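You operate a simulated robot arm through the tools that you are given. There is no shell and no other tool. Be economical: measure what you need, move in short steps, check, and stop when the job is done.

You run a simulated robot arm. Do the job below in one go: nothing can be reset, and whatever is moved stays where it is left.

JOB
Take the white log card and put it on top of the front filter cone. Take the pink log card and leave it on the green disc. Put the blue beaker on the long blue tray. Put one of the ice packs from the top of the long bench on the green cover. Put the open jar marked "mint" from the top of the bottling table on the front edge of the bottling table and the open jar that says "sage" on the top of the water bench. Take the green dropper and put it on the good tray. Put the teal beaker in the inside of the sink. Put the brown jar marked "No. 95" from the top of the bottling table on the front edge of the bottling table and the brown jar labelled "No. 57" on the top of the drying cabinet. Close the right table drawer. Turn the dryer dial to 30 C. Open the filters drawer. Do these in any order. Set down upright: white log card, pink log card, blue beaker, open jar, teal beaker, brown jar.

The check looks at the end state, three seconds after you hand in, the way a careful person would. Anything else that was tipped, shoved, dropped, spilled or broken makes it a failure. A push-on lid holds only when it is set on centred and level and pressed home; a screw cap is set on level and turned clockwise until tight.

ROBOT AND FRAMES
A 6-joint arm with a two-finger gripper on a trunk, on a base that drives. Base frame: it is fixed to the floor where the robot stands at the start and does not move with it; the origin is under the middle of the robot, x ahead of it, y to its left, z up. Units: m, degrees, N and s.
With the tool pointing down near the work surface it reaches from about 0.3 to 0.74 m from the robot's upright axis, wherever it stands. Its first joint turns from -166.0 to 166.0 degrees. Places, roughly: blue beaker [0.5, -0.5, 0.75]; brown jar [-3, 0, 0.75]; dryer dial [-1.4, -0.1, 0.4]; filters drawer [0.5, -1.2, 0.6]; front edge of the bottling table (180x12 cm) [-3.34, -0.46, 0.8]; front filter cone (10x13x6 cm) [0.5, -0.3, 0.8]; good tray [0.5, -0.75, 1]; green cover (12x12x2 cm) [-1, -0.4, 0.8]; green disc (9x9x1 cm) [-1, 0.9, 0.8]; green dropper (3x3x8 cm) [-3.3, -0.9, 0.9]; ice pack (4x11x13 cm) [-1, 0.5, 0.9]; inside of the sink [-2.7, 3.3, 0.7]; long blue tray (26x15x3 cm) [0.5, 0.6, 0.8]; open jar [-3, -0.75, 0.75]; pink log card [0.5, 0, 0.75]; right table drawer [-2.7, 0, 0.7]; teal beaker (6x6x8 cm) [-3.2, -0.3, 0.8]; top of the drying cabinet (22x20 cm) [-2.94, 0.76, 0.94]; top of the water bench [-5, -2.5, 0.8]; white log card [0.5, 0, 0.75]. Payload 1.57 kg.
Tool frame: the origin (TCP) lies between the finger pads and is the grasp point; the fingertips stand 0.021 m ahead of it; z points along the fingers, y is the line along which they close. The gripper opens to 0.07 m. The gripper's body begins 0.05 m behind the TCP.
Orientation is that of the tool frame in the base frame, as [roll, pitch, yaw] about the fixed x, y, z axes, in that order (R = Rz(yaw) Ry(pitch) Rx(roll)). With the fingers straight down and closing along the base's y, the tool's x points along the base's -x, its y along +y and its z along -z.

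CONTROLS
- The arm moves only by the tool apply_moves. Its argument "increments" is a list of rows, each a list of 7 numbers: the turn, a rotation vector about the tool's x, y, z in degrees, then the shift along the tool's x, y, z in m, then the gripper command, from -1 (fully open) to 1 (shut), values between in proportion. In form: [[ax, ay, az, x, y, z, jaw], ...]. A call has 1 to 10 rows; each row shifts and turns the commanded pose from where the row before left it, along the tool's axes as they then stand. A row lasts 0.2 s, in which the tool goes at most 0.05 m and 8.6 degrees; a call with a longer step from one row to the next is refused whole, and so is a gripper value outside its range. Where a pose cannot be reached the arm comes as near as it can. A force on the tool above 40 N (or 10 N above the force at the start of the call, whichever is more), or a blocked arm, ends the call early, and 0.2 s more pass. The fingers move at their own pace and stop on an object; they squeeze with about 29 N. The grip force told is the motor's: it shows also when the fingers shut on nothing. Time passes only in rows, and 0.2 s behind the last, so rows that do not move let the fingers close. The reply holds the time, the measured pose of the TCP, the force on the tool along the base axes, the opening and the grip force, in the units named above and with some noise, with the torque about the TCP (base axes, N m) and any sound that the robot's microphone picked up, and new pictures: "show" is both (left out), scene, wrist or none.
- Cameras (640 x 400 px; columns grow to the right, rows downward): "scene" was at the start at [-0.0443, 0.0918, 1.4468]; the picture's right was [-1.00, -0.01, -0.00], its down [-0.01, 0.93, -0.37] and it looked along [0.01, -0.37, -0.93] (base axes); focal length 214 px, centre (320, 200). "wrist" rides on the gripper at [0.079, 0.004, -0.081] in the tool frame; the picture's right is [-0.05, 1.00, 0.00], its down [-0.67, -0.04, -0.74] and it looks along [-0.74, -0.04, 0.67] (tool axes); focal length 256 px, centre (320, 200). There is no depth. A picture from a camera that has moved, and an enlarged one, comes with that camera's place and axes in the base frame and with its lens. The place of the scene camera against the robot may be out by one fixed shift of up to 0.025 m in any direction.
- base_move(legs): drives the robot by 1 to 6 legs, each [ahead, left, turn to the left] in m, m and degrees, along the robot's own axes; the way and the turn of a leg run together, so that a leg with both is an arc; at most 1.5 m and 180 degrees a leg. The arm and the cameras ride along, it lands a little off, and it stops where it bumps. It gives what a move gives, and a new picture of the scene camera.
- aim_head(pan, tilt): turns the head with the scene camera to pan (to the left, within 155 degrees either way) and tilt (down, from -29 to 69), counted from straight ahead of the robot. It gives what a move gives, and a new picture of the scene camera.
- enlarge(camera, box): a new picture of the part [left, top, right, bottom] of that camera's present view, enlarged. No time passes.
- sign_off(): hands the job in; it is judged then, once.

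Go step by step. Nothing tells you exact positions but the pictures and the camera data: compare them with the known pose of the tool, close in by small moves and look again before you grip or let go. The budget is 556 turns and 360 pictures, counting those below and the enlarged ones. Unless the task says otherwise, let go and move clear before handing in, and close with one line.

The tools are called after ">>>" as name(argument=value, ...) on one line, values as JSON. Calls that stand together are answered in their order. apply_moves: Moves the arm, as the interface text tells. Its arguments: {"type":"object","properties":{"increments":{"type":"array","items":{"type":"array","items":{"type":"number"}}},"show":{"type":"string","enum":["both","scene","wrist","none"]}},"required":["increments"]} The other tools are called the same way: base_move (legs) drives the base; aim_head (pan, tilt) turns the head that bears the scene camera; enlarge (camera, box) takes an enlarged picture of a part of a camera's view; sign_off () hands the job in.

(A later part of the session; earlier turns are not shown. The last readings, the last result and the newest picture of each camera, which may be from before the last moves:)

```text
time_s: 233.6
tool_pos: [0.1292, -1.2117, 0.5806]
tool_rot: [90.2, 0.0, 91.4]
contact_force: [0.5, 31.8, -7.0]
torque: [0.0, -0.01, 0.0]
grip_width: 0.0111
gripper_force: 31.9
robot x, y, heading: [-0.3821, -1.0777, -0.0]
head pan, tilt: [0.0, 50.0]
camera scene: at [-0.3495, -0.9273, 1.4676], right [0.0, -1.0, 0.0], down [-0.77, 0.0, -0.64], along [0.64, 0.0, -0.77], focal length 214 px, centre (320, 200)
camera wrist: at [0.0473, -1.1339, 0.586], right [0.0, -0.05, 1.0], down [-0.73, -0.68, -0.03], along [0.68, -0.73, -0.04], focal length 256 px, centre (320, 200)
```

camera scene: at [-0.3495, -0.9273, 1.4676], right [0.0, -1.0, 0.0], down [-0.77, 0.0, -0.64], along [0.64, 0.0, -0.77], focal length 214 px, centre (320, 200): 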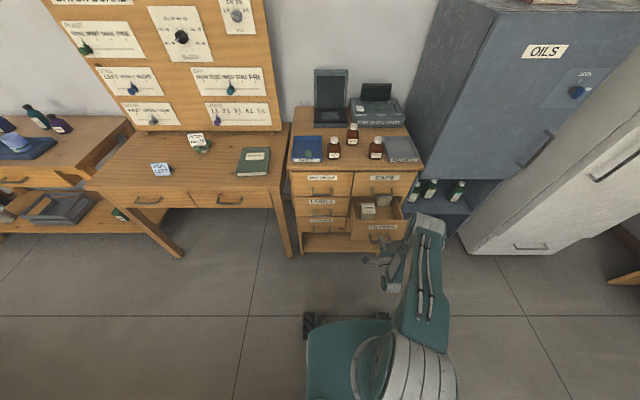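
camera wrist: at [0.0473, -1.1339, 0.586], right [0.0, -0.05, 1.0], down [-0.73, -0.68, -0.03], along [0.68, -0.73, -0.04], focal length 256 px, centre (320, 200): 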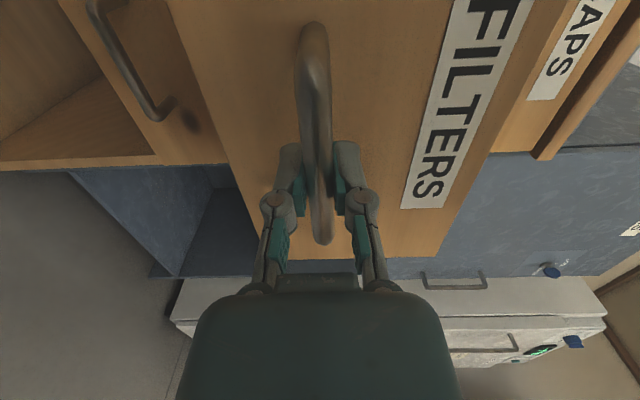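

Drawer opens well. Pulling further until near its stop.

>>> apply_moves(increments=[[0, 0, 0, 0.003, 0, -0.015, 1], [0, 0, 0, 0, 0, -0.015, 1], [0, 0, 0, 0, 0, -0.015, 1], [0, 0, 0, 0, 0, -0.015, 1], [0, 0, 0, 0, 0, 0, 1]], show="scene")

```text
time_s: 234.8
tool_pos: [0.069, -1.2118, 0.5822]
tool_rot: [90.1, 0.0, 91.2]
contact_force: [0.2, 22.8, -17.4]
torque: [0.0, -0.03, 0.08]
grip_width: 0.011
gripper_force: 31.8
robot x, y, heading: [-0.3829, -1.0811, -0.0]
head pan, tilt: [0.0, 50.0]
camera scene: at [-0.3491, -0.9288, 1.4677], right [0.0, -1.0, 0.0], down [-0.77, 0.0, -0.64], along [0.64, 0.0, -0.77], focal length 214 px, centre (320, 200)
```

scene: 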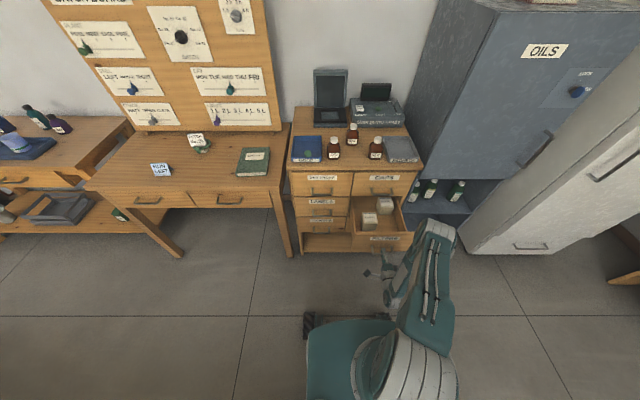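

>>> apply_moves(increments=[[0, 0, 0, 0.002, 0, -0.01, 1], [0, 0, 0, 0, 0, -0.01, 1], [0, 0, 0, 0, 0, -0.01, 1], [0, 0, 0, 0, 0, 0, 1]], show="none")

```text
time_s: 235.8
tool_pos: [0.0401, -1.2124, 0.5805]
tool_rot: [90.1, 0.0, 91.0]
contact_force: [0.1, 2.8, -25.1]
torque: [-0.05, -0.03, -0.35]
grip_width: 0.0111
gripper_force: 32.2
robot x, y, heading: [-0.385, -1.0806, 0.0]
head pan, tilt: [0.0, 50.0]
```

Open by 24 cm. Releasing, backing off and raising the arm.

>>> apply_moves(increments=[[0, 0, 0, 0, 0, 0, 0.5], [0, 0, 0, 0, 0, 0, -1], [0, 0, 0, 0, 0, 0, -1], [0, 0, 0, 0, 0, 0, -1], [0, 0, 0, 0, 0, -0.02, -1], [0, 0, 0, 0, 0, -0.02, -1], [0, 0, 0, 0, 0, -0.01, -1], [0, 0, 0, 0, 0, 0, -1]], show="wrist")

```text
time_s: 237.6
tool_pos: [-0.0092, -1.2115, 0.5829]
tool_rot: [90.1, -0.1, 91.0]
contact_force: [-0.2, 0.4, 1.0]
torque: [0.01, 0.02, -0.01]
grip_width: 0.0699
gripper_force: 0.0
robot x, y, heading: [-0.3831, -1.0812, -0.1]
head pan, tilt: [0.0, 50.0]
camera wrist: at [-0.0914, -1.1348, 0.5871], right [0.0, -0.06, 1.0], down [-0.73, -0.68, -0.04], along [0.68, -0.73, -0.04], focal length 256 px, centre (320, 200)
```

wrist: 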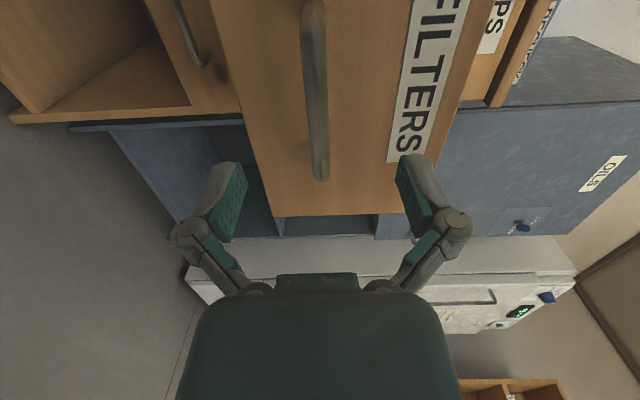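

>>> base_move(legs=[[-0.06, 0, 0]])

>>> apply_moves(increments=[[0, 0, 0, 0, 0.045, 0, -1], [0, 0, 0, 0, 0.045, 0, -1], [0, 0, 0, 0, 0.045, 0, -1], [8.5, 0, 0, 0, 0.03, 0, -1], [8.5, 0, 0, 0, 0.03, 0, -1], [8.5, 0, 0, 0, 0.02, -0.02, -1], [8.5, 0, 0, 0, 0.0, -0.03, -1], [8.5, 0, 0, 0, 0, -0.03, -1], [8.5, 0, 0, 0, 0, -0.03, -1], [8.5, 0, 0, 0, 0, -0.03, -1]], show="none")

>>> apply_moves(increments=[[8.5, 0, 0, 0, 0, -0.04, -1], [8.5, 0, 0, 0, 0, -0.04, -1], [8.5, 0, 0, 0, 0, -0.04, -1], [5, 0, 0, 0, 0, -0.04, -1], [0, 0, 0, 0, 0, 0, -1]], show="scene")

```text
time_s: 238.6
tool_pos: [-0.0691, -1.2124, 0.5836]
tool_rot: [90.0, -0.1, 91.1]
contact_force: [-0.7, 0.3, 0.8]
torque: [-0.01, 0.01, -0.01]
grip_width: 0.0699
gripper_force: 0.0
robot x, y, heading: [-0.4478, -1.0796, 0.0]
head pan, tilt: [0.0, 50.0]
camera scene: at [-0.4108, -0.932, 1.4681], right [0.0, -1.0, 0.0], down [-0.77, 0.0, -0.64], along [0.64, 0.0, -0.77], focal length 214 px, centre (320, 200)
```

scene: 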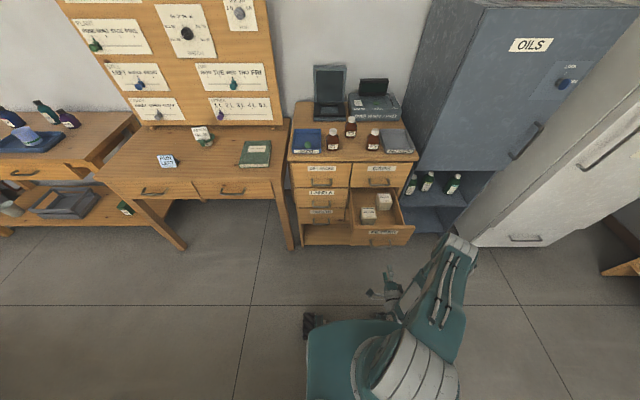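

```text
time_s: 240.8
tool_pos: [-0.1166, -1.2616, 0.8482]
tool_rot: [149.7, 0.1, 91.2]
contact_force: [0.4, -0.3, -0.6]
torque: [-0.03, -0.01, -0.05]
grip_width: 0.0699
gripper_force: 0.0
out of reach, approached as far as the arm can: row 6, 7, 8, 9
robot x, y, heading: [-0.4418, -1.0812, 0.2]
head pan, tilt: [0.0, 50.0]
```

```text
time_s: 242.0
tool_pos: [-0.2043, -1.2933, 0.818]
tool_rot: [169.1, 0.9, 91.7]
contact_force: [-0.3, 0.4, 0.1]
torque: [-0.02, -0.03, 0.0]
grip_width: 0.0698
gripper_force: 0.0
out of reach, approached as far as the arm can: row 1, 2, 3, 4
robot x, y, heading: [-0.4443, -1.0803, 0.2]
head pan, tilt: [0.0, 50.0]
camera scene: at [-0.4114, -0.931, 1.4681], right [0.0, -1.0, 0.0], down [-0.77, 0.0, -0.64], along [0.64, 0.0, -0.77], focal length 214 px, centre (320, 200)
```

scene: 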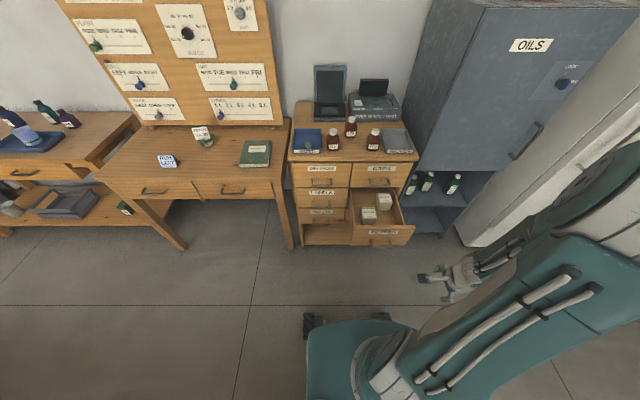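

>>> apply_moves(increments=[[5.5, 0, 0, 0, 0.02, -0.042, -1], [5.5, 0, 0, 0, 0.02, -0.042, -1], [0, 0, 0, 0, 0.02, -0.042, -1], [0, 0, 0, 0, 0.02, -0.042, -1], [0, 0, 0, 0, 0.02, -0.042, -1], [0, 0, 0, 0, 0.02, -0.042, -1], [0, 0, 0, 0, 0, -0.042, -1], [0, 0, 0, 0, 0, 0, -1]], show="none")

>>> base_move(legs=[[0, -0.85, 0], [-1.5, 0, 0], [-0.3, 0, 0]])

>>> aim_head(pan=60, tilt=40)

```text
time_s: 243.8
tool_pos: [-0.2366, -1.3825, 0.9421]
tool_rot: [158.6, 22.0, 87.7]
contact_force: [-0.4, -0.7, 0.8]
torque: [0.0, 0.01, 0.01]
grip_width: 0.0699
gripper_force: 0.1
out of reach, approached as far as the arm can: row 1, 2, 3, 4, 5, 6, 7
robot x, y, heading: [-0.4457, -1.0788, 0.1]
head pan, tilt: [0.0, 50.0]
```

```text
time_s: 257.0
tool_pos: [-2.0499, -2.2182, 0.9429]
tool_rot: [158.6, 22.1, 87.4]
contact_force: [0.0, 1.3, -1.4]
torque: [0.01, -0.03, 0.02]
grip_width: 0.0699
gripper_force: 0.1
robot x, y, heading: [-2.2551, -1.9151, -0.1]
head pan, tilt: [0.0, 50.0]
camera scene: at [-2.2229, -1.7665, 1.4681], right [-0.01, -1.0, 0.0], down [-0.77, 0.0, -0.64], along [0.64, 0.0, -0.77], focal length 214 px, centre (320, 200)
```

scene: 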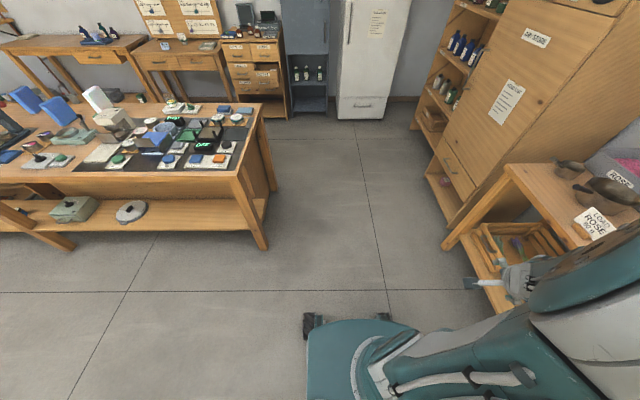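

```text
time_s: 258.3
tool_pos: [-2.0508, -2.2199, 0.9435]
tool_rot: [158.6, 22.1, 87.3]
contact_force: [0.4, -0.1, -0.5]
torque: [-0.02, -0.03, 0.01]
grip_width: 0.0699
gripper_force: 0.0
robot x, y, heading: [-2.2584, -1.916, -0.3]
head pan, tilt: [60.0, 40.0]
camera scene: at [-2.2569, -1.6927, 1.4823], right [0.86, -0.51, 0.0], down [-0.33, -0.55, -0.77], along [0.39, 0.66, -0.64], focal length 214 px, centre (320, 200)
```

scene: 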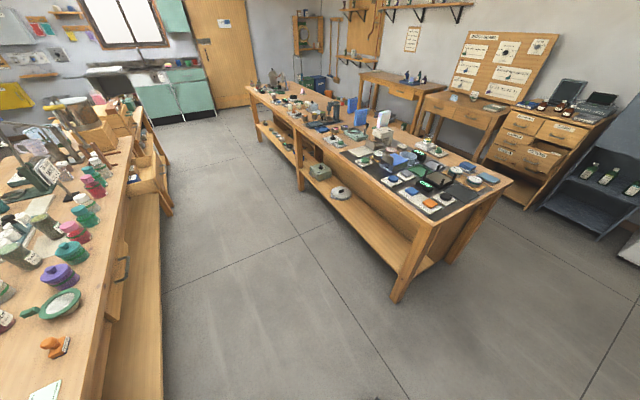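

The drawer stays open. I'll straighten the arm before driving to the dryer.

>>> apply_moves(increments=[[0, 0, 0, 0, 0.045, -0.01, -1], [0, 0, 0, 0, 0.045, -0.01, -1], [0, 0, 0, 0, 0.045, -0.01, -1], [5.07, 5.63, 0, 0, 0.0, -0.02, -1], [5.07, 5.63, 0, 0, 0, -0.02, -1], [5.07, 5.63, 0, 0, 0, -0.02, -1], [5.07, 5.63, 0, 0, 0, -0.02, -1], [0, 0, 0, 0, 0, 0, -1]], show="none")

>>> base_move(legs=[[0.1, 1.4, 0], [0, 0.3, 0]])

>>> aim_head(pan=0, tilt=50)

>>> enlarge(camera="scene", box=[240, 140, 400, 260])

```text
time_s: 260.1
tool_pos: [-2.1631, -2.2551, 0.9711]
tool_rot: [168.6, 4.2, 91.9]
contact_force: [0.2, 0.6, -0.1]
torque: [0.0, -0.04, 0.01]
grip_width: 0.0702
gripper_force: 0.1
out of reach, approached as far as the arm can: row 1, 2, 3, 4, 5, 6, 7
robot x, y, heading: [-2.2598, -1.916, -0.2]
head pan, tilt: [60.0, 40.0]
```

```text
time_s: 268.8
tool_pos: [-2.0468, -0.5521, 0.9701]
tool_rot: [168.6, 4.0, 91.2]
contact_force: [0.8, 0.3, 0.3]
torque: [-0.04, -0.03, -0.03]
grip_width: 0.0701
gripper_force: 0.1
robot x, y, heading: [-2.1349, -0.2115, -1.3]
head pan, tilt: [60.0, 40.0]
camera scene: at [-2.1322, 0.0071, 1.4832], right [0.86, -0.52, 0.0], down [-0.33, -0.55, -0.77], along [0.4, 0.66, -0.64], focal length 214 px, centre (320, 200)
```

scene: 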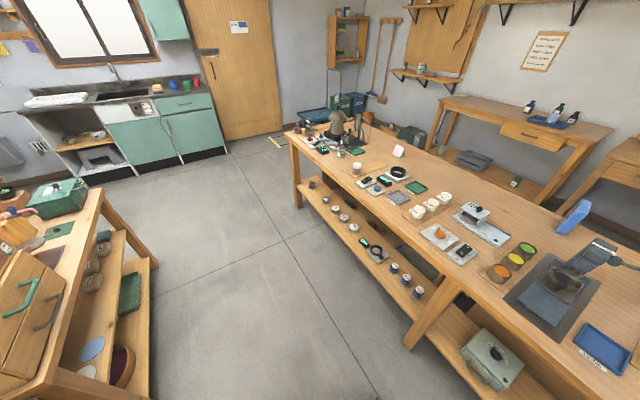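

```text
time_s: 270.1
tool_pos: [-2.046, -0.5506, 0.9698]
tool_rot: [168.6, 4.2, 91.1]
contact_force: [0.7, 0.1, 0.6]
torque: [0.02, 0.04, -0.02]
grip_width: 0.07
gripper_force: 0.1
robot x, y, heading: [-2.1325, -0.2105, -1.0]
head pan, tilt: [0.0, 50.0]
camera scene: at [-2.0991, -0.0643, 1.4683], right [-0.02, -1.0, 0.0], down [-0.77, 0.01, -0.64], along [0.64, -0.01, -0.77], focal length 214 px, centre (320, 200)
```

scene: 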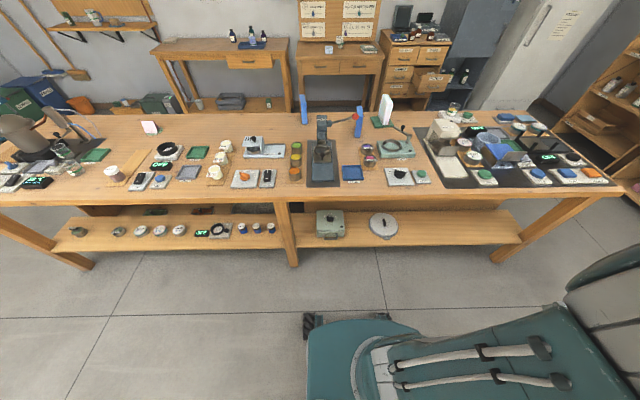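

```text
3.33 times, centred on (320, 200) of scene
camera zoom: at [-2.0991, -0.0643, 1.4683], right [-0.02, -1.0, 0.0], down [-0.77, 0.01, -0.64], along [0.64, -0.01, -0.77], focal length 715 px, centre (320, 200)
```

zoom: 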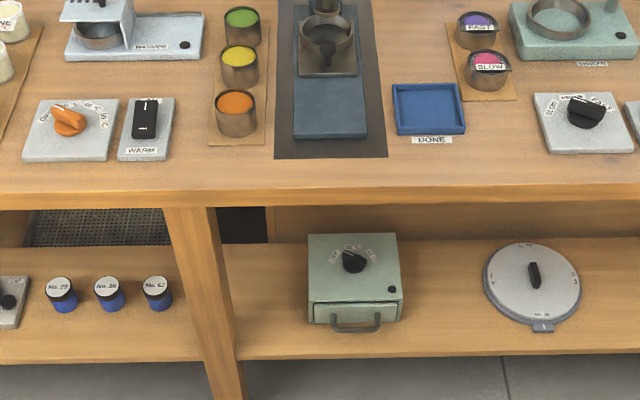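

>>> enlarge(camera="scene", box=[312, 195, 345, 225])

>>> enlarge(camera="scene", box=[240, 160, 280, 195])

```text
13.33 times, centred on (328, 210) of scene
camera zoom: at [-2.0991, -0.0643, 1.4683], right [-0.02, -1.0, 0.0], down [-0.77, 0.01, -0.64], along [0.64, -0.01, -0.77], focal length 2860 px, centre (207, 67)
```

zoom: 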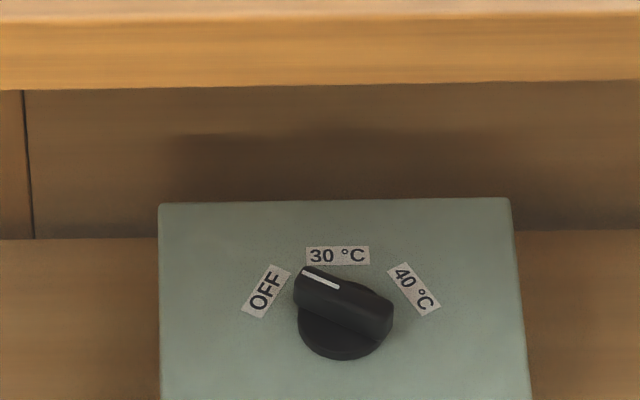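

```text
11.43 times, centred on (260, 178) of scene
camera zoom: at [-2.0991, -0.0643, 1.4683], right [-0.02, -1.0, 0.0], down [-0.77, 0.01, -0.64], along [0.64, -0.01, -0.77], focal length 2451 px, centre (1006, 457)
```

zoom: 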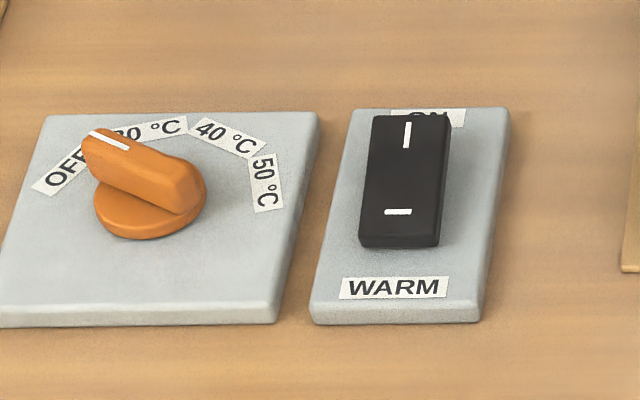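

The dryer dial reads OFF / 30 °C / 40 °C with the pointer at OFF; it needs about 53° clockwise. First I'll restore a comfortable arm pose.

>>> apply_moves(increments=[[0, 0, 0, 0.02, 0.039, -0.005, -1], [0, 0, 0, 0.02, 0.039, -0.005, -1], [0, 0, 0, 0.02, 0.039, -0.005, -1], [0, 0, 0, 0.02, 0.039, -0.005, -1], [0, 0, 0, 0.02, 0.039, -0.005, -1], [0, 0, 0, 0.02, 0.039, -0.005, -1], [0, 0, 0, 0.02, 0.039, -0.005, -1], [0, 0, 0, 0.02, 0.039, -0.005, -1], [0, 0, 0, 0, 0, 0, -1]], show="both")

```text
time_s: 272.1
tool_pos: [-2.0589, -0.4384, 0.9948]
tool_rot: [167.3, 3.3, 90.9]
contact_force: [0.2, 0.6, 0.3]
torque: [-0.01, -0.01, -0.01]
grip_width: 0.0699
gripper_force: 0.1
out of reach, approached as far as the arm can: row 1, 2, 3, 4, 5, 6, 7, 8
robot x, y, heading: [-2.1331, -0.2113, -0.9]
head pan, tilt: [0.0, 50.0]
camera scene: at [-2.0991, -0.0609, 1.468], right [-0.02, -1.0, 0.0], down [-0.77, 0.01, -0.64], along [0.64, -0.01, -0.77], focal length 214 px, centre (320, 200)
camera wrist: at [-2.0729, -0.355, 1.0713], right [0.97, -0.03, 0.22], down [-0.19, -0.63, 0.76], along [0.12, -0.78, -0.62], focal length 256 px, centre (320, 200)
```

scene: 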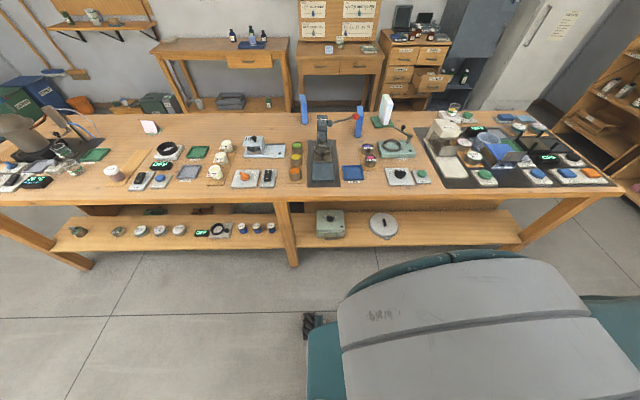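
wrist: 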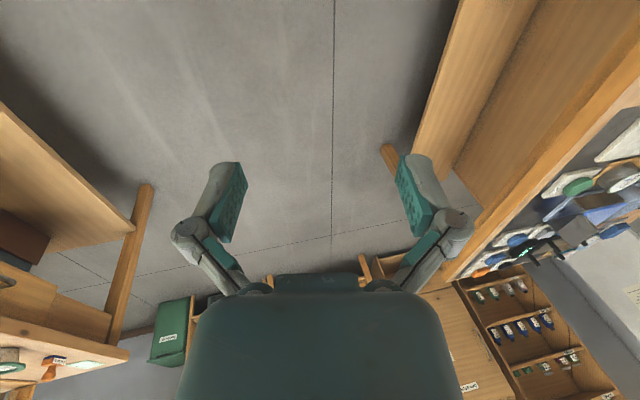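

The commanded pose drifted out of reach during the fold. I'll undo the extra rotation and bring the command back down.

>>> apply_moves(increments=[[-5.07, -5.63, 0, 0, 0, 0, -1], [-5.07, -5.63, 0, 0, 0, 0, -1], [-5.07, -5.63, 0, 0, 0, 0, -1], [-5.07, -5.63, 0, 0, 0, 0, -1], [-5.5, 0, 0, 0, 0, 0.0, -1], [-5.5, 0, 0, 0, 0, 0.0, -1], [0, 0, 0, 0, -0.02, 0.045, -1], [0, 0, 0, 0, -0.02, 0.045, -1], [0, 0, 0, 0, -0.02, 0.045, -1], [0, 0, 0, 0, -0.02, 0.045, -1]], show="none")

```text
time_s: 274.3
tool_pos: [-2.004, -0.594, 0.8864]
tool_rot: [134.8, 24.8, 82.1]
contact_force: [0.1, -0.7, 0.1]
torque: [0.05, -0.01, 0.02]
grip_width: 0.0702
gripper_force: 0.0
out of reach, approached as far as the arm can: row 1, 2, 3, 4, 7
robot x, y, heading: [-2.1343, -0.2099, -1.0]
head pan, tilt: [0.0, 50.0]
```

>>> apply_moves(increments=[[0, 0, 0, 0.0195, 0.0428, 0.009, -1], [0, 0, 0, 0.0195, 0.0428, 0.009, -1], [0, 0, 0, 0.0195, 0.0428, 0.009, -1], [0, 0, 0, 0.0195, 0.0428, 0.009, -1], [0, 0, 0, 0.0195, 0.0428, 0.009, -1], [0, 0, 0, 0.0195, 0.0428, 0.009, -1], [0, 0, 0, 0.0195, 0.0428, 0.009, -1]], show="none")

>>> apply_moves(increments=[[7.0, 4.57, 0, 0, 0, 0, -1], [7.0, 4.57, 0, 0, 0, 0, -1], [7.0, 4.57, 0, 0, 0, 0, -1], [7.0, 4.57, 0, 0, 0, 0, -1], [7.0, 4.57, 0, 0, 0, 0, -1], [7.0, 4.57, 0, 0, 0, 0, -1], [0, 0, 0, 0, 0, 0, -1]], show="scene")

```text
time_s: 275.9
tool_pos: [-1.721, -0.4474, 0.9859]
tool_rot: [135.0, 25.1, 82.3]
contact_force: [-0.1, 0.8, 0.1]
torque: [-0.03, -0.02, -0.02]
grip_width: 0.07
gripper_force: 0.0
out of reach, approached as far as the arm can: row 2, 3
robot x, y, heading: [-2.1335, -0.2126, -1.2]
head pan, tilt: [0.0, 50.0]
```

```text
time_s: 277.5
tool_pos: [-1.7203, -0.4494, 0.9843]
tool_rot: [180.0, 0.1, 92.6]
contact_force: [-0.6, 0.6, -0.9]
torque: [-0.03, -0.01, 0.0]
grip_width: 0.0698
gripper_force: 0.0
robot x, y, heading: [-2.1315, -0.2113, -0.9]
head pan, tilt: [0.0, 50.0]
camera scene: at [-2.0978, -0.0618, 1.4681], right [-0.02, -1.0, 0.0], down [-0.77, 0.01, -0.64], along [0.64, -0.01, -0.77], focal length 214 px, centre (320, 200)
```

scene: 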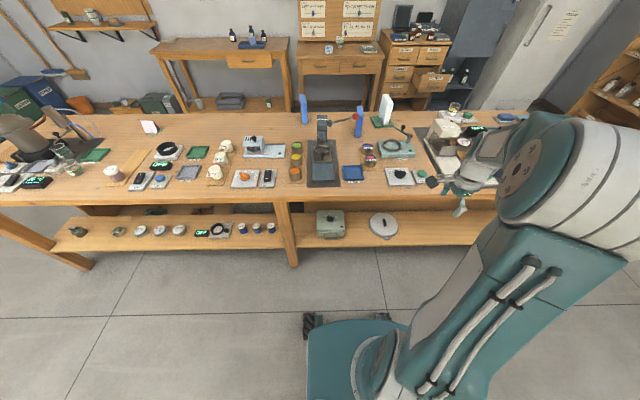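

Arm restored. I'll line up with the dial and turn the gripper so that it closes along y; squeezing the bar will turn it to straight ahead (30 °C).

>>> base_move(legs=[[0.06, 0.07, 1]])

>>> apply_moves(increments=[[0, 0, -8.6, 0, 0, 0, -1], [0, 0, -8.6, 0, 0, 0, -1], [0, 0, -8.6, 0, 0, 0, -1], [0, 0, -8.6, 0, 0, 0, -1], [0, 0, -8.6, 0, 0, 0, -1], [0, 0, -8.6, 0, 0, 0, -1], [0, 0, -8.6, 0, 0, 0, -1], [0, 0, -8.6, 0, 0, 0, -1], [0, 0, -8.6, 0, 0, 0, -1], [0, 0, -8.6, 0, 0, 0, -1]], show="none")

```text
time_s: 278.6
tool_pos: [-1.6555, -0.3868, 0.9818]
tool_rot: [179.8, -0.4, 93.6]
contact_force: [0.1, -1.4, -0.7]
torque: [0.03, -0.02, 0.02]
grip_width: 0.0701
gripper_force: 0.0
robot x, y, heading: [-2.0755, -0.1402, -0.2]
head pan, tilt: [0.0, 50.0]
camera scene: at [-2.0396, -0.0149, 1.4698], right [0.0, -1.0, -0.01], down [-0.77, 0.01, -0.64], along [0.64, 0.01, -0.77], focal length 214 px, centre (320, 200)
```

scene: 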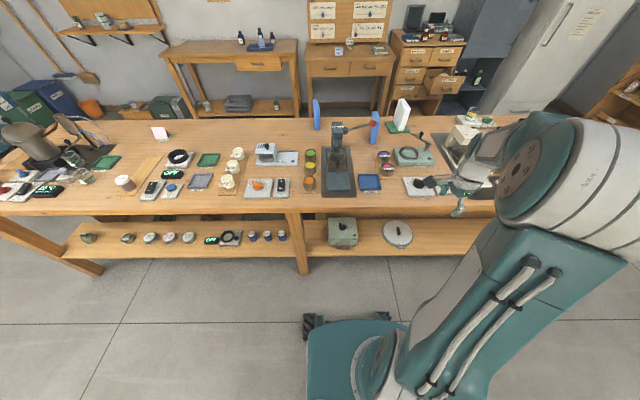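

```text
time_s: 280.8
tool_pos: [-1.6552, -0.3777, 0.9859]
tool_rot: [-179.8, 0.0, 179.7]
contact_force: [-0.9, -0.5, 0.1]
torque: [0.0, 0.0, -0.03]
grip_width: 0.0699
gripper_force: 0.1
robot x, y, heading: [-2.0711, -0.1467, 0.2]
head pan, tilt: [0.0, 50.0]
```

>>> apply_moves(increments=[[0, 0, 0, -0.003, 0.03, 0.031, -1], [0, 0, 0, -0.003, 0.03, 0.031, -1], [0, 0, 0, -0.003, 0.03, 0.031, -1], [0, 0, 0, -0.003, 0.03, 0.031, -1], [0, 0, 0, -0.003, 0.03, 0.031, -1], [0, 0, 0, -0.003, 0.03, 0.031, -1], [0, 0, 0, -0.003, 0.03, 0.031, -1], [0, 0, 0, -0.003, 0.03, 0.031, -1], [0, 0, 0, 0, 0, 0, -1]], show="wrist")

```text
time_s: 282.8
tool_pos: [-1.628, -0.1354, 0.7362]
tool_rot: [-179.6, 0.0, 179.7]
contact_force: [-0.4, -0.1, -0.7]
torque: [-0.02, -0.06, 0.02]
grip_width: 0.0699
gripper_force: 0.1
robot x, y, heading: [-2.073, -0.142, 0.3]
head pan, tilt: [0.0, 50.0]
camera wrist: at [-1.7075, -0.1301, 0.8173], right [0.06, 1.0, -0.01], down [0.67, -0.04, 0.75], along [0.74, -0.05, -0.67], focal length 256 px, centre (320, 200)
```

wrist: 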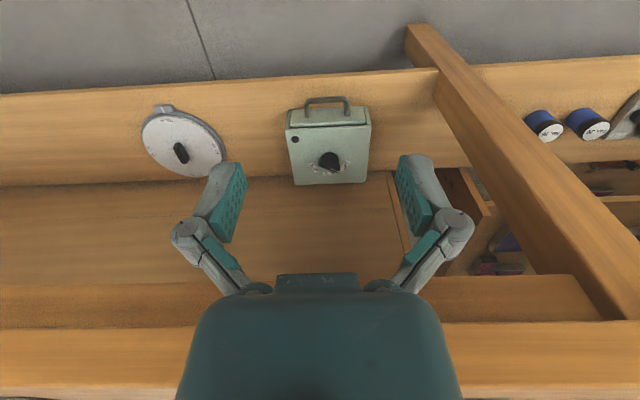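

>>> enlarge(camera="wrist", box=[270, 80, 390, 200])

>>> apply_moves(increments=[[0, 0, 0, 0, 0, 0.04, -1], [0, 0, 0, 0, 0, 0.04, -1], [0, 0, 0, 0, 0, 0.04, -1], [0, 0, 0, 0, 0, 0, -1]], show="wrist")

```text
3.33 times, centred on (330, 140) of wrist
camera zoom: at [-1.7075, -0.1301, 0.8173], right [0.06, 1.0, -0.01], down [0.67, -0.04, 0.75], along [0.74, -0.05, -0.67], focal length 853 px, centre (287, 400)
```

zoom: 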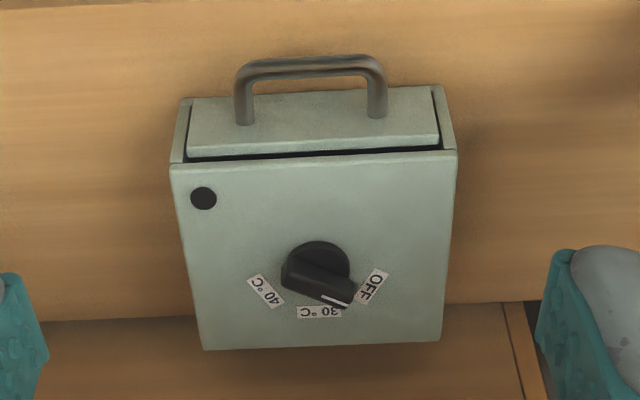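

```text
time_s: 283.8
tool_pos: [-1.6294, -0.1354, 0.6174]
tool_rot: [-179.6, 0.1, 179.6]
contact_force: [-0.5, -0.4, -0.9]
torque: [0.02, 0.02, 0.0]
grip_width: 0.0701
gripper_force: 0.1
robot x, y, heading: [-2.0736, -0.1459, -0.3]
head pan, tilt: [0.0, 50.0]
camera wrist: at [-1.708, -0.1305, 0.6979], right [0.06, 1.0, -0.01], down [0.67, -0.04, 0.75], along [0.74, -0.05, -0.67], focal length 256 px, centre (320, 200)
```

wrist: 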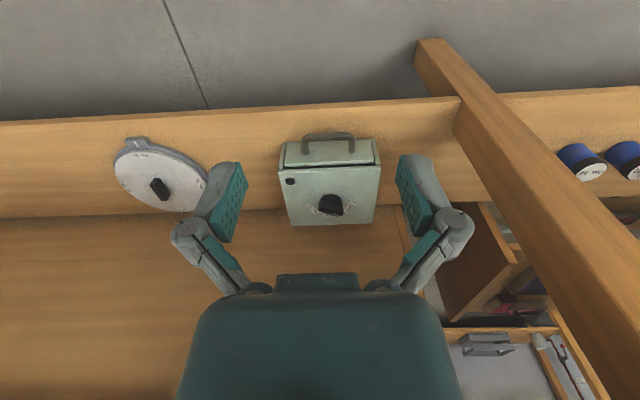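

Knob is at (-1.366, -0.134, 0.404), about 13 cm under the bench edge. Tilting the tool 48° and sliding in along its axis.

>>> apply_moves(increments=[[0, -8, 0, 0, 0, 0, -1], [0, -8, 0, 0, 0, 0, -1], [0, -8, 0, 0, 0, 0, -1], [0, -8, 0, 0, 0, 0, -1], [0, -8, 0, 0, 0, 0, -1], [0, -8, 0, 0, 0, 0, -1], [0, 0, 0, 0, 0, 0, -1]], show="none")

>>> apply_moves(increments=[[0, 0, 0, -0.005, 0, 0.045, -1], [0, 0, 0, -0.005, 0, 0.045, -1], [0, 0, 0, -0.005, 0, 0.045, -1], [0, 0, 0, -0.005, 0, 0.045, -1], [0, 0, 0, 0, 0, 0, -1]], show="both")

```text
time_s: 285.4
tool_pos: [-1.6293, -0.1368, 0.6158]
tool_rot: [-179.5, 48.1, -180.0]
contact_force: [-0.5, 0.7, 0.1]
torque: [0.03, 0.0, -0.01]
grip_width: 0.0697
gripper_force: 0.1
robot x, y, heading: [-2.0707, -0.1461, -0.1]
head pan, tilt: [0.0, 50.0]
```

```text
time_s: 286.6
tool_pos: [-1.4826, -0.139, 0.5099]
tool_rot: [-179.5, 48.0, -180.0]
contact_force: [0.6, -0.2, -0.6]
torque: [0.0, 0.04, 0.03]
grip_width: 0.07
gripper_force: 0.0
robot x, y, heading: [-2.0728, -0.1438, -0.1]
head pan, tilt: [0.0, 50.0]
camera scene: at [-2.0386, 0.0043, 1.468], right [0.0, -1.0, 0.0], down [-0.77, 0.0, -0.64], along [0.64, 0.0, -0.77], focal length 214 px, centre (320, 200)
camera wrist: at [-1.5942, -0.1336, 0.5057], right [0.04, 1.0, 0.03], down [-0.11, -0.03, 0.99], along [0.99, -0.05, 0.11], focal length 256 px, centre (320, 200)
```

scene: 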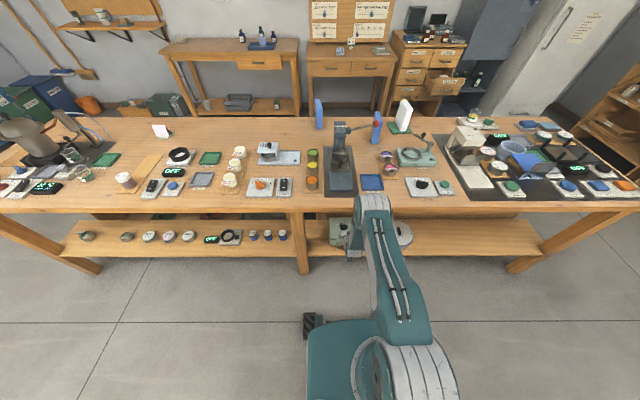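
wrist: 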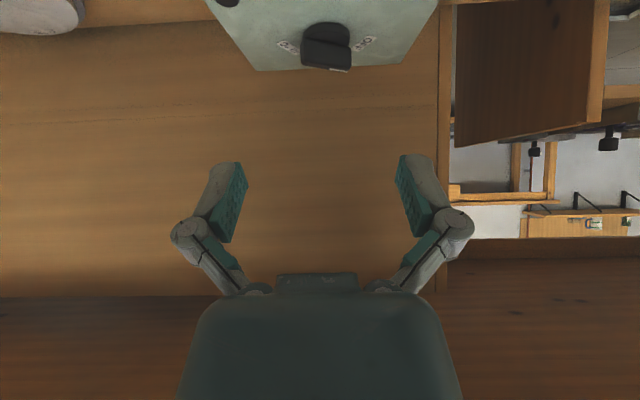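

>>> apply_moves(increments=[[0, 0, 0, -0.001, 0.0015, 0.045, -1], [0, 0, 0, -0.001, 0.0015, 0.045, -1], [0, 0, 0, 0, 0, 0.02, -1], [0, 0, 0, 0, 0, 0, -1]], show="wrist")

```text
time_s: 287.6
tool_pos: [-1.3989, -0.1353, 0.4377]
tool_rot: [-179.5, 48.1, -180.0]
contact_force: [0.1, 0.4, 0.2]
torque: [-0.01, 0.0, 0.01]
grip_width: 0.0701
gripper_force: 0.2
robot x, y, heading: [-2.0734, -0.1454, 0.2]
head pan, tilt: [0.0, 50.0]
camera wrist: at [-1.5115, -0.131, 0.4339], right [0.04, 1.0, 0.03], down [-0.11, -0.03, 0.99], along [0.99, -0.05, 0.11], focal length 256 px, centre (320, 200)
```

wrist: 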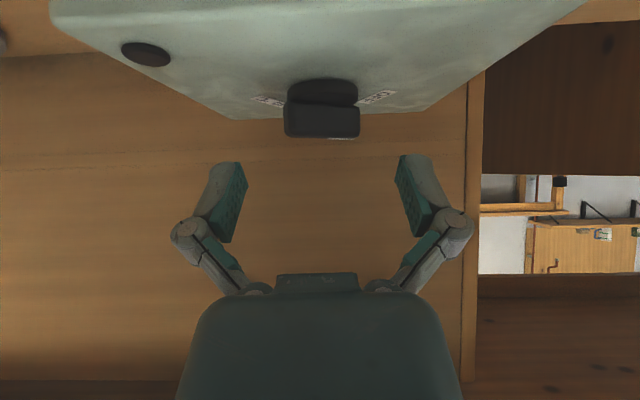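

Bar spans z 0.395–0.415. Advancing the last bit, then closing to align the bar.

>>> apply_moves(increments=[[0, 0, 0, 0, 0, 0.02, -1], [0, 0, 0, 0, 0, 0.015, -1], [0, 0, 0, 0, 0, 0, -1]], show="wrist")

>>> apply_moves(increments=[[0, 0, 0, 0, 0, 0, 0], [0, 0, 0, 0, 0, 0, 0.4], [0, 0, 0, 0, 0, 0, 0.7], [0, 0, 0, 0, 0, 0, 1], [0, 0, 0, 0, 0, 0, 1]], show="wrist")

```text
time_s: 288.4
tool_pos: [-1.3717, -0.1367, 0.4154]
tool_rot: [-179.5, 47.9, 179.9]
contact_force: [-0.5, -0.1, -0.8]
torque: [-0.02, 0.0, 0.03]
grip_width: 0.0702
gripper_force: 0.0
robot x, y, heading: [-2.0711, -0.1449, 0.1]
head pan, tilt: [0.0, 50.0]
camera wrist: at [-1.4851, -0.131, 0.4109], right [0.04, 1.0, 0.03], down [-0.11, -0.03, 0.99], along [0.99, -0.05, 0.11], focal length 256 px, centre (320, 200)
```

wrist: 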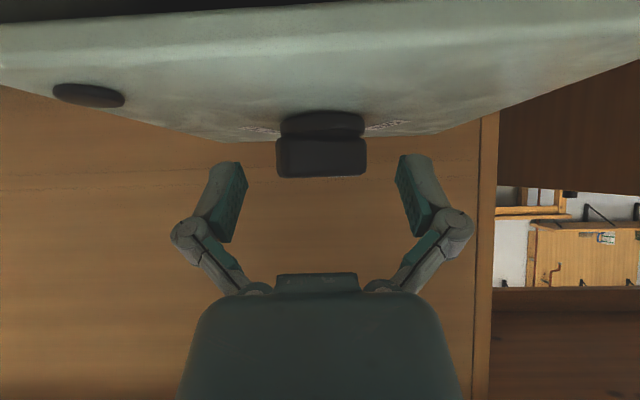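

```text
time_s: 289.6
tool_pos: [-1.3752, -0.1361, 0.4137]
tool_rot: [-179.5, 47.8, -179.8]
contact_force: [-27.0, -4.7, 8.0]
torque: [-0.03, 0.08, -0.09]
grip_width: 0.0139
gripper_force: 31.7
robot x, y, heading: [-2.0751, -0.1451, -0.1]
head pan, tilt: [0.0, 50.0]
camera wrist: at [-1.4874, -0.1297, 0.4097], right [0.04, 1.0, 0.03], down [-0.1, -0.03, 0.99], along [0.99, -0.04, 0.1], focal length 256 px, centre (320, 200)
```

wrist: 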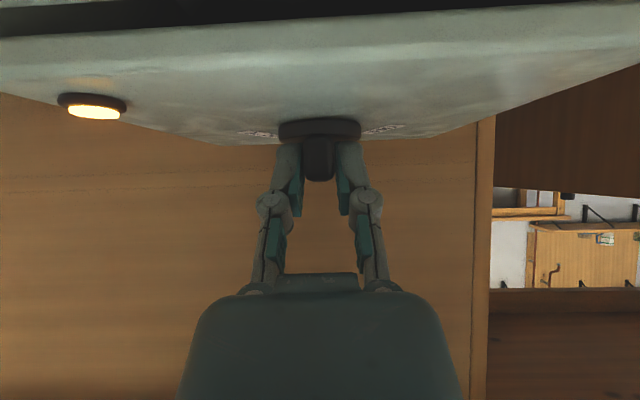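

The bar turned straight and the dryer lamp lit. Releasing, backing out and verifying.

>>> apply_moves(increments=[[0, 0, 0, 0, 0, 0, 0.4], [0, 0, 0, 0, 0, 0, -0.3], [0, 0, 0, 0, 0, 0, -0.3], [0, 0, 0, 0, 0, -0.03, -0.3], [0, 0, 0, 0, 0, -0.045, -0.3], [0, 0, 0, 0, 0, -0.045, -0.3], [0, 0, 0, 0, 0, -0.045, -0.3], [0, 0, 0, 0, 0, -0.045, -0.3], [0, 0, 0, 0, 0, -0.045, -0.3], [0, 0, 0, 0, 0, -0.045, -0.3]], show="none")

>>> enlarge(camera="scene", box=[322, 215, 365, 250])

```text
time_s: 291.8
tool_pos: [-1.5975, -0.1342, 0.6185]
tool_rot: [-179.4, 48.1, 179.9]
contact_force: [0.4, -0.4, 1.2]
torque: [-0.02, 0.0, 0.0]
grip_width: 0.0455
gripper_force: 0.1
robot x, y, heading: [-2.0754, -0.1477, -0.0]
head pan, tilt: [0.0, 50.0]
```

```text
11.43 times, centred on (344, 232) of scene
camera zoom: at [-2.0391, 0.0043, 1.468], right [0.0, -1.0, 0.0], down [-0.77, 0.0, -0.64], along [0.64, 0.0, -0.77], focal length 2451 px, centre (51, -171)
```

zoom: 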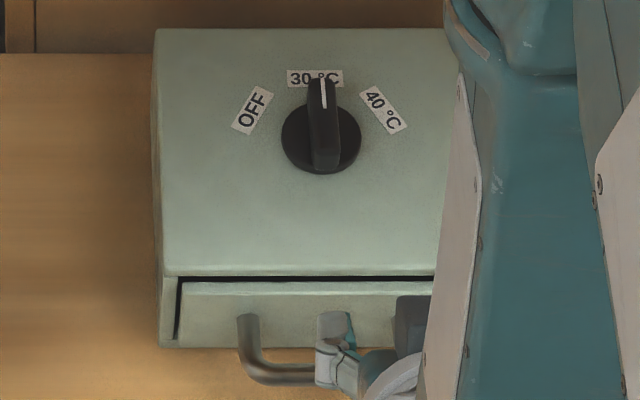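

Dial points at 30 °C. Folding the arm up, then turning round to the bottling table.

>>> apply_moves(increments=[[0, 8, 0, 0, 0, -0.02, -1], [0, 8, 0, 0, 0, -0.02, -1], [0, 8, 0, 0, 0, -0.02, -1], [0, 8, 0, 0, 0, -0.03, -1], [0, 8, 0, 0, 0, -0.04, -1], [0, 8, 0, 0, 0, -0.045, -1], [0, 0, 0, 0, 0, -0.045, -1], [0, 0, 0, 0, 0, -0.045, -1], [0, 0, 0, 0, 0, -0.045, -1], [0, 0, 0, 0, 0, -0.045, -1]], show="none")

>>> apply_moves(increments=[[0, 0, 0, 0, 0, -0.045, -1], [0, 0, 0, 0, 0, -0.045, -1], [0, 0, 0, 0, 0, -0.03, -1], [0, 0, 0, 0.04, 0, 0, -1], [0, 0, 0, 0.03, 0, 0, -1], [0, 0, 0, 0, 0, 0, -1]], show="none")

>>> base_move(legs=[[0, -0.55, 0], [0, 0, 180]])

```text
time_s: 294.0
tool_pos: [-1.6632, -0.1305, 0.9448]
tool_rot: [-179.6, 0.0, 179.5]
contact_force: [-0.2, 0.2, -0.3]
torque: [-0.03, 0.02, 0.0]
grip_width: 0.07
gripper_force: 0.1
out of reach, approached as far as the arm can: row 5
robot x, y, heading: [-2.0762, -0.1429, -0.1]
head pan, tilt: [0.0, 50.0]
```

```text
time_s: 295.4
tool_pos: [-1.7319, -0.128, 1.0633]
tool_rot: [-179.6, 0.1, 179.5]
contact_force: [-0.4, -0.4, 0.5]
torque: [-0.06, 0.02, 0.01]
grip_width: 0.0697
gripper_force: 0.0
robot x, y, heading: [-2.0716, -0.1441, -0.0]
head pan, tilt: [0.0, 50.0]
```

```text
time_s: 305.9
tool_pos: [-2.416, -0.7093, 1.0626]
tool_rot: [-179.6, 0.1, -0.5]
contact_force: [0.3, -0.4, 0.1]
torque: [0.03, 0.0, 0.04]
grip_width: 0.0699
gripper_force: 0.1
robot x, y, heading: [-2.0747, -0.6911, 179.8]
head pan, tilt: [0.0, 50.0]
camera scene: at [-2.0775, -0.8505, 1.468], right [0.0, 1.0, 0.0], down [0.77, 0.0, -0.64], along [-0.64, 0.0, -0.77], focal length 214 px, centre (320, 200)
```

scene: 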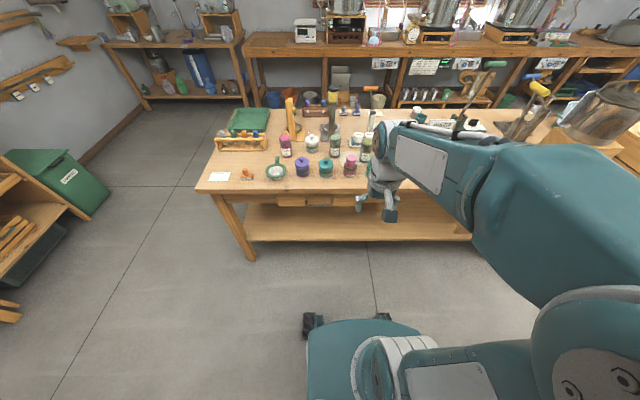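

>>> enlarge(camera="scene", box=[260, 110, 400, 190])

>>> enlarge(camera="scene", box=[325, 120, 385, 170])

```text
4.57 times, centred on (330, 150) of scene
camera zoom: at [-2.0775, -0.8505, 1.468], right [0.0, 1.0, 0.0], down [0.77, 0.0, -0.64], along [-0.64, 0.0, -0.77], focal length 980 px, centre (274, 429)
```

zoom: 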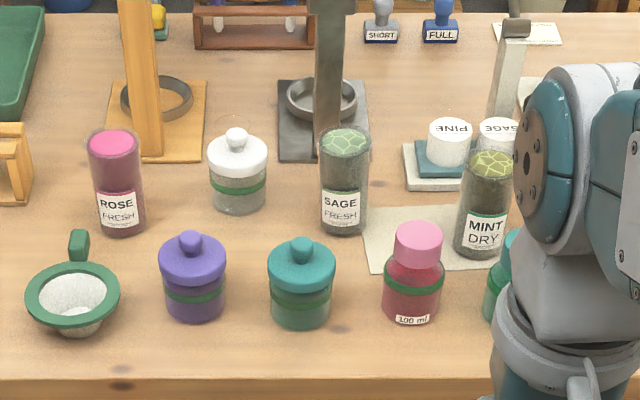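

```text
8.00 times, centred on (355, 145) of scene
camera zoom: at [-2.0775, -0.8505, 1.468], right [0.0, 1.0, 0.0], down [0.77, 0.0, -0.64], along [-0.64, 0.0, -0.77], focal length 1716 px, centre (40, 640)
```

zoom: 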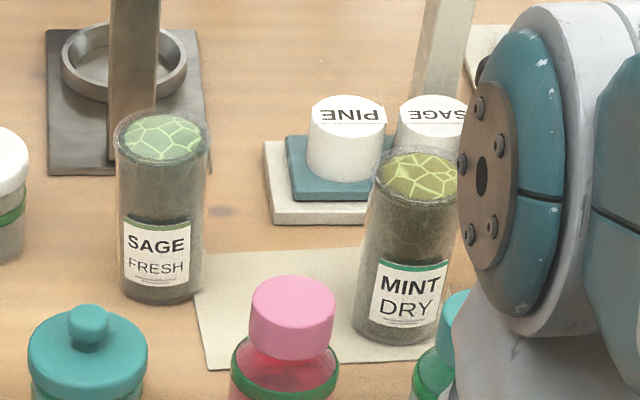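

Labels read: SAGE FRESH near (-2.93, -0.78) and MINT DRY near (-2.89, -0.64). Moving closer to take the mint jar first.

>>> base_move(legs=[[0.22, 0, 0]])

>>> apply_moves(increments=[[0, 0, 0, -0.03, -0.02, 0, -1], [0, 0, 0, -0.03, -0.02, 0, -1], [0, 0, 0, -0.03, -0.02, 0, -1], [0, 0, 0, 0, 0, 0, -1]], show="both")

```text
time_s: 307.5
tool_pos: [-2.6352, -0.7071, 1.0642]
tool_rot: [-179.7, 0.1, -0.6]
contact_force: [0.5, -0.2, -0.4]
torque: [0.02, 0.0, 0.0]
grip_width: 0.07
gripper_force: 0.1
robot x, y, heading: [-2.2936, -0.6912, 179.5]
head pan, tilt: [0.0, 50.0]
camera scene: at [-2.2958, -0.8495, 1.468], right [0.0, 1.0, 0.0], down [0.77, 0.0, -0.64], along [-0.64, 0.0, -0.77], focal length 214 px, centre (320, 200)
```

scene: 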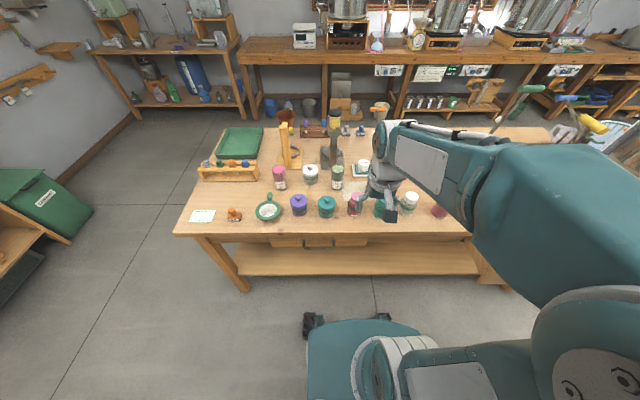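

```text
time_s: 308.5
tool_pos: [-2.7253, -0.6445, 1.0633]
tool_rot: [-179.7, 0.0, -0.5]
contact_force: [0.2, 0.2, -0.9]
torque: [0.03, 0.0, -0.01]
grip_width: 0.0701
gripper_force: 0.0
robot x, y, heading: [-2.2923, -0.6887, 179.8]
head pan, tilt: [0.0, 50.0]
camera scene: at [-2.2965, -0.849, 1.468], right [0.0, 1.0, 0.0], down [0.77, 0.0, -0.64], along [-0.64, 0.0, -0.77], focal length 214 px, centre (320, 200)
camera wrist: at [-2.6439, -0.6504, 1.1451], right [-0.06, -1.0, -0.01], down [-0.67, 0.04, 0.75], along [-0.74, 0.05, -0.67], focal length 256 px, centre (320, 200)
```

scene: 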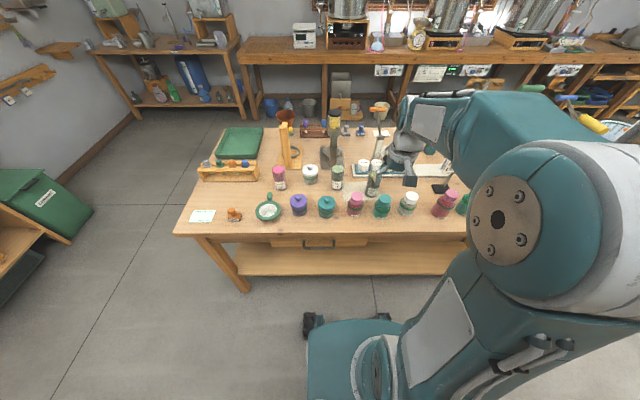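
wrist: 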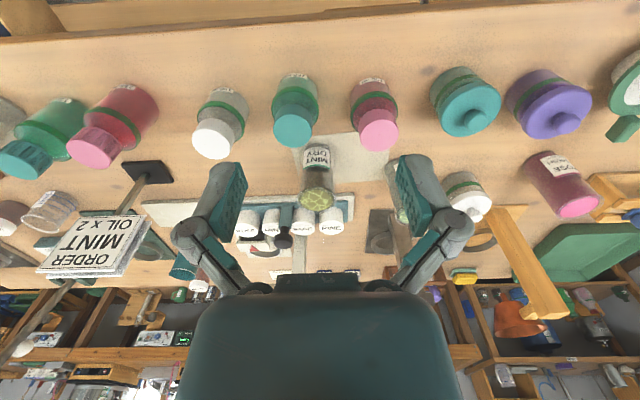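

>>> apply_moves(increments=[[0, 0, 0, -0.035, -0.004, 0.01, -1], [0, 0, 0, -0.035, -0.004, 0.01, -1], [0, 0, 0, -0.035, -0.004, 0.01, -1], [0, 0, 0, 0, 0, 0.01, -1], [0, 0, 0, 0, 0, 0, -1]], show="wrist")

```text
time_s: 309.7
tool_pos: [-2.8297, -0.6313, 1.023]
tool_rot: [-179.8, 0.1, -0.6]
contact_force: [0.3, 0.1, -0.2]
torque: [-0.01, 0.0, 0.01]
grip_width: 0.07
gripper_force: 0.0
robot x, y, heading: [-2.2932, -0.6892, 179.7]
head pan, tilt: [0.0, 50.0]
camera wrist: at [-2.749, -0.6375, 1.1048], right [-0.06, -1.0, -0.01], down [-0.67, 0.04, 0.75], along [-0.74, 0.05, -0.67], focal length 256 px, centre (320, 200)
```

wrist: 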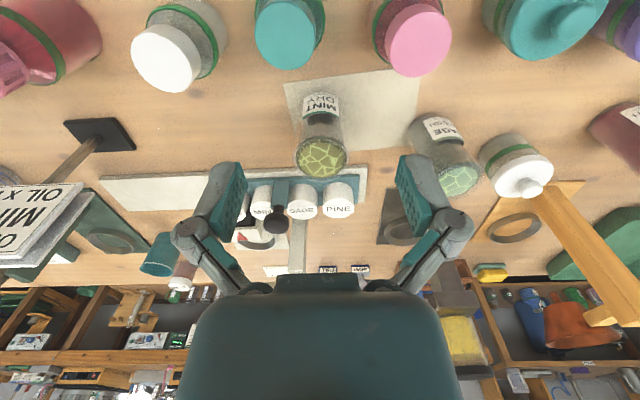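

Mint jar's top is at (-2.918, -0.627, 0.89). Positioning above it.

>>> apply_moves(increments=[[0, 0, 0, -0.045, -0.002, 0.0, -1], [0, 0, 0, -0.043, -0.002, 0.0, -1], [0, 0, 0, 0, 0, 0.04, -1], [0, 0, 0, 0, 0, 0.03, -1], [0, 0, 0, 0, 0, 0, -1]], show="wrist")

```text
time_s: 310.9
tool_pos: [-2.918, -0.6277, 0.9552]
tool_rot: [-179.6, 0.0, -0.6]
contact_force: [-0.1, -0.5, -1.0]
torque: [0.01, -0.01, 0.02]
grip_width: 0.0699
gripper_force: 0.0
robot x, y, heading: [-2.294, -0.6904, 179.9]
head pan, tilt: [0.0, 50.0]
camera wrist: at [-2.8368, -0.632, 1.0357], right [-0.06, -1.0, -0.01], down [-0.67, 0.04, 0.75], along [-0.74, 0.05, -0.67], focal length 256 px, centre (320, 200)
```

wrist: 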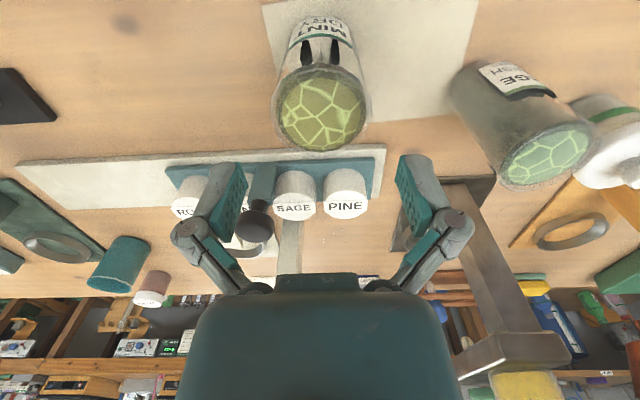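

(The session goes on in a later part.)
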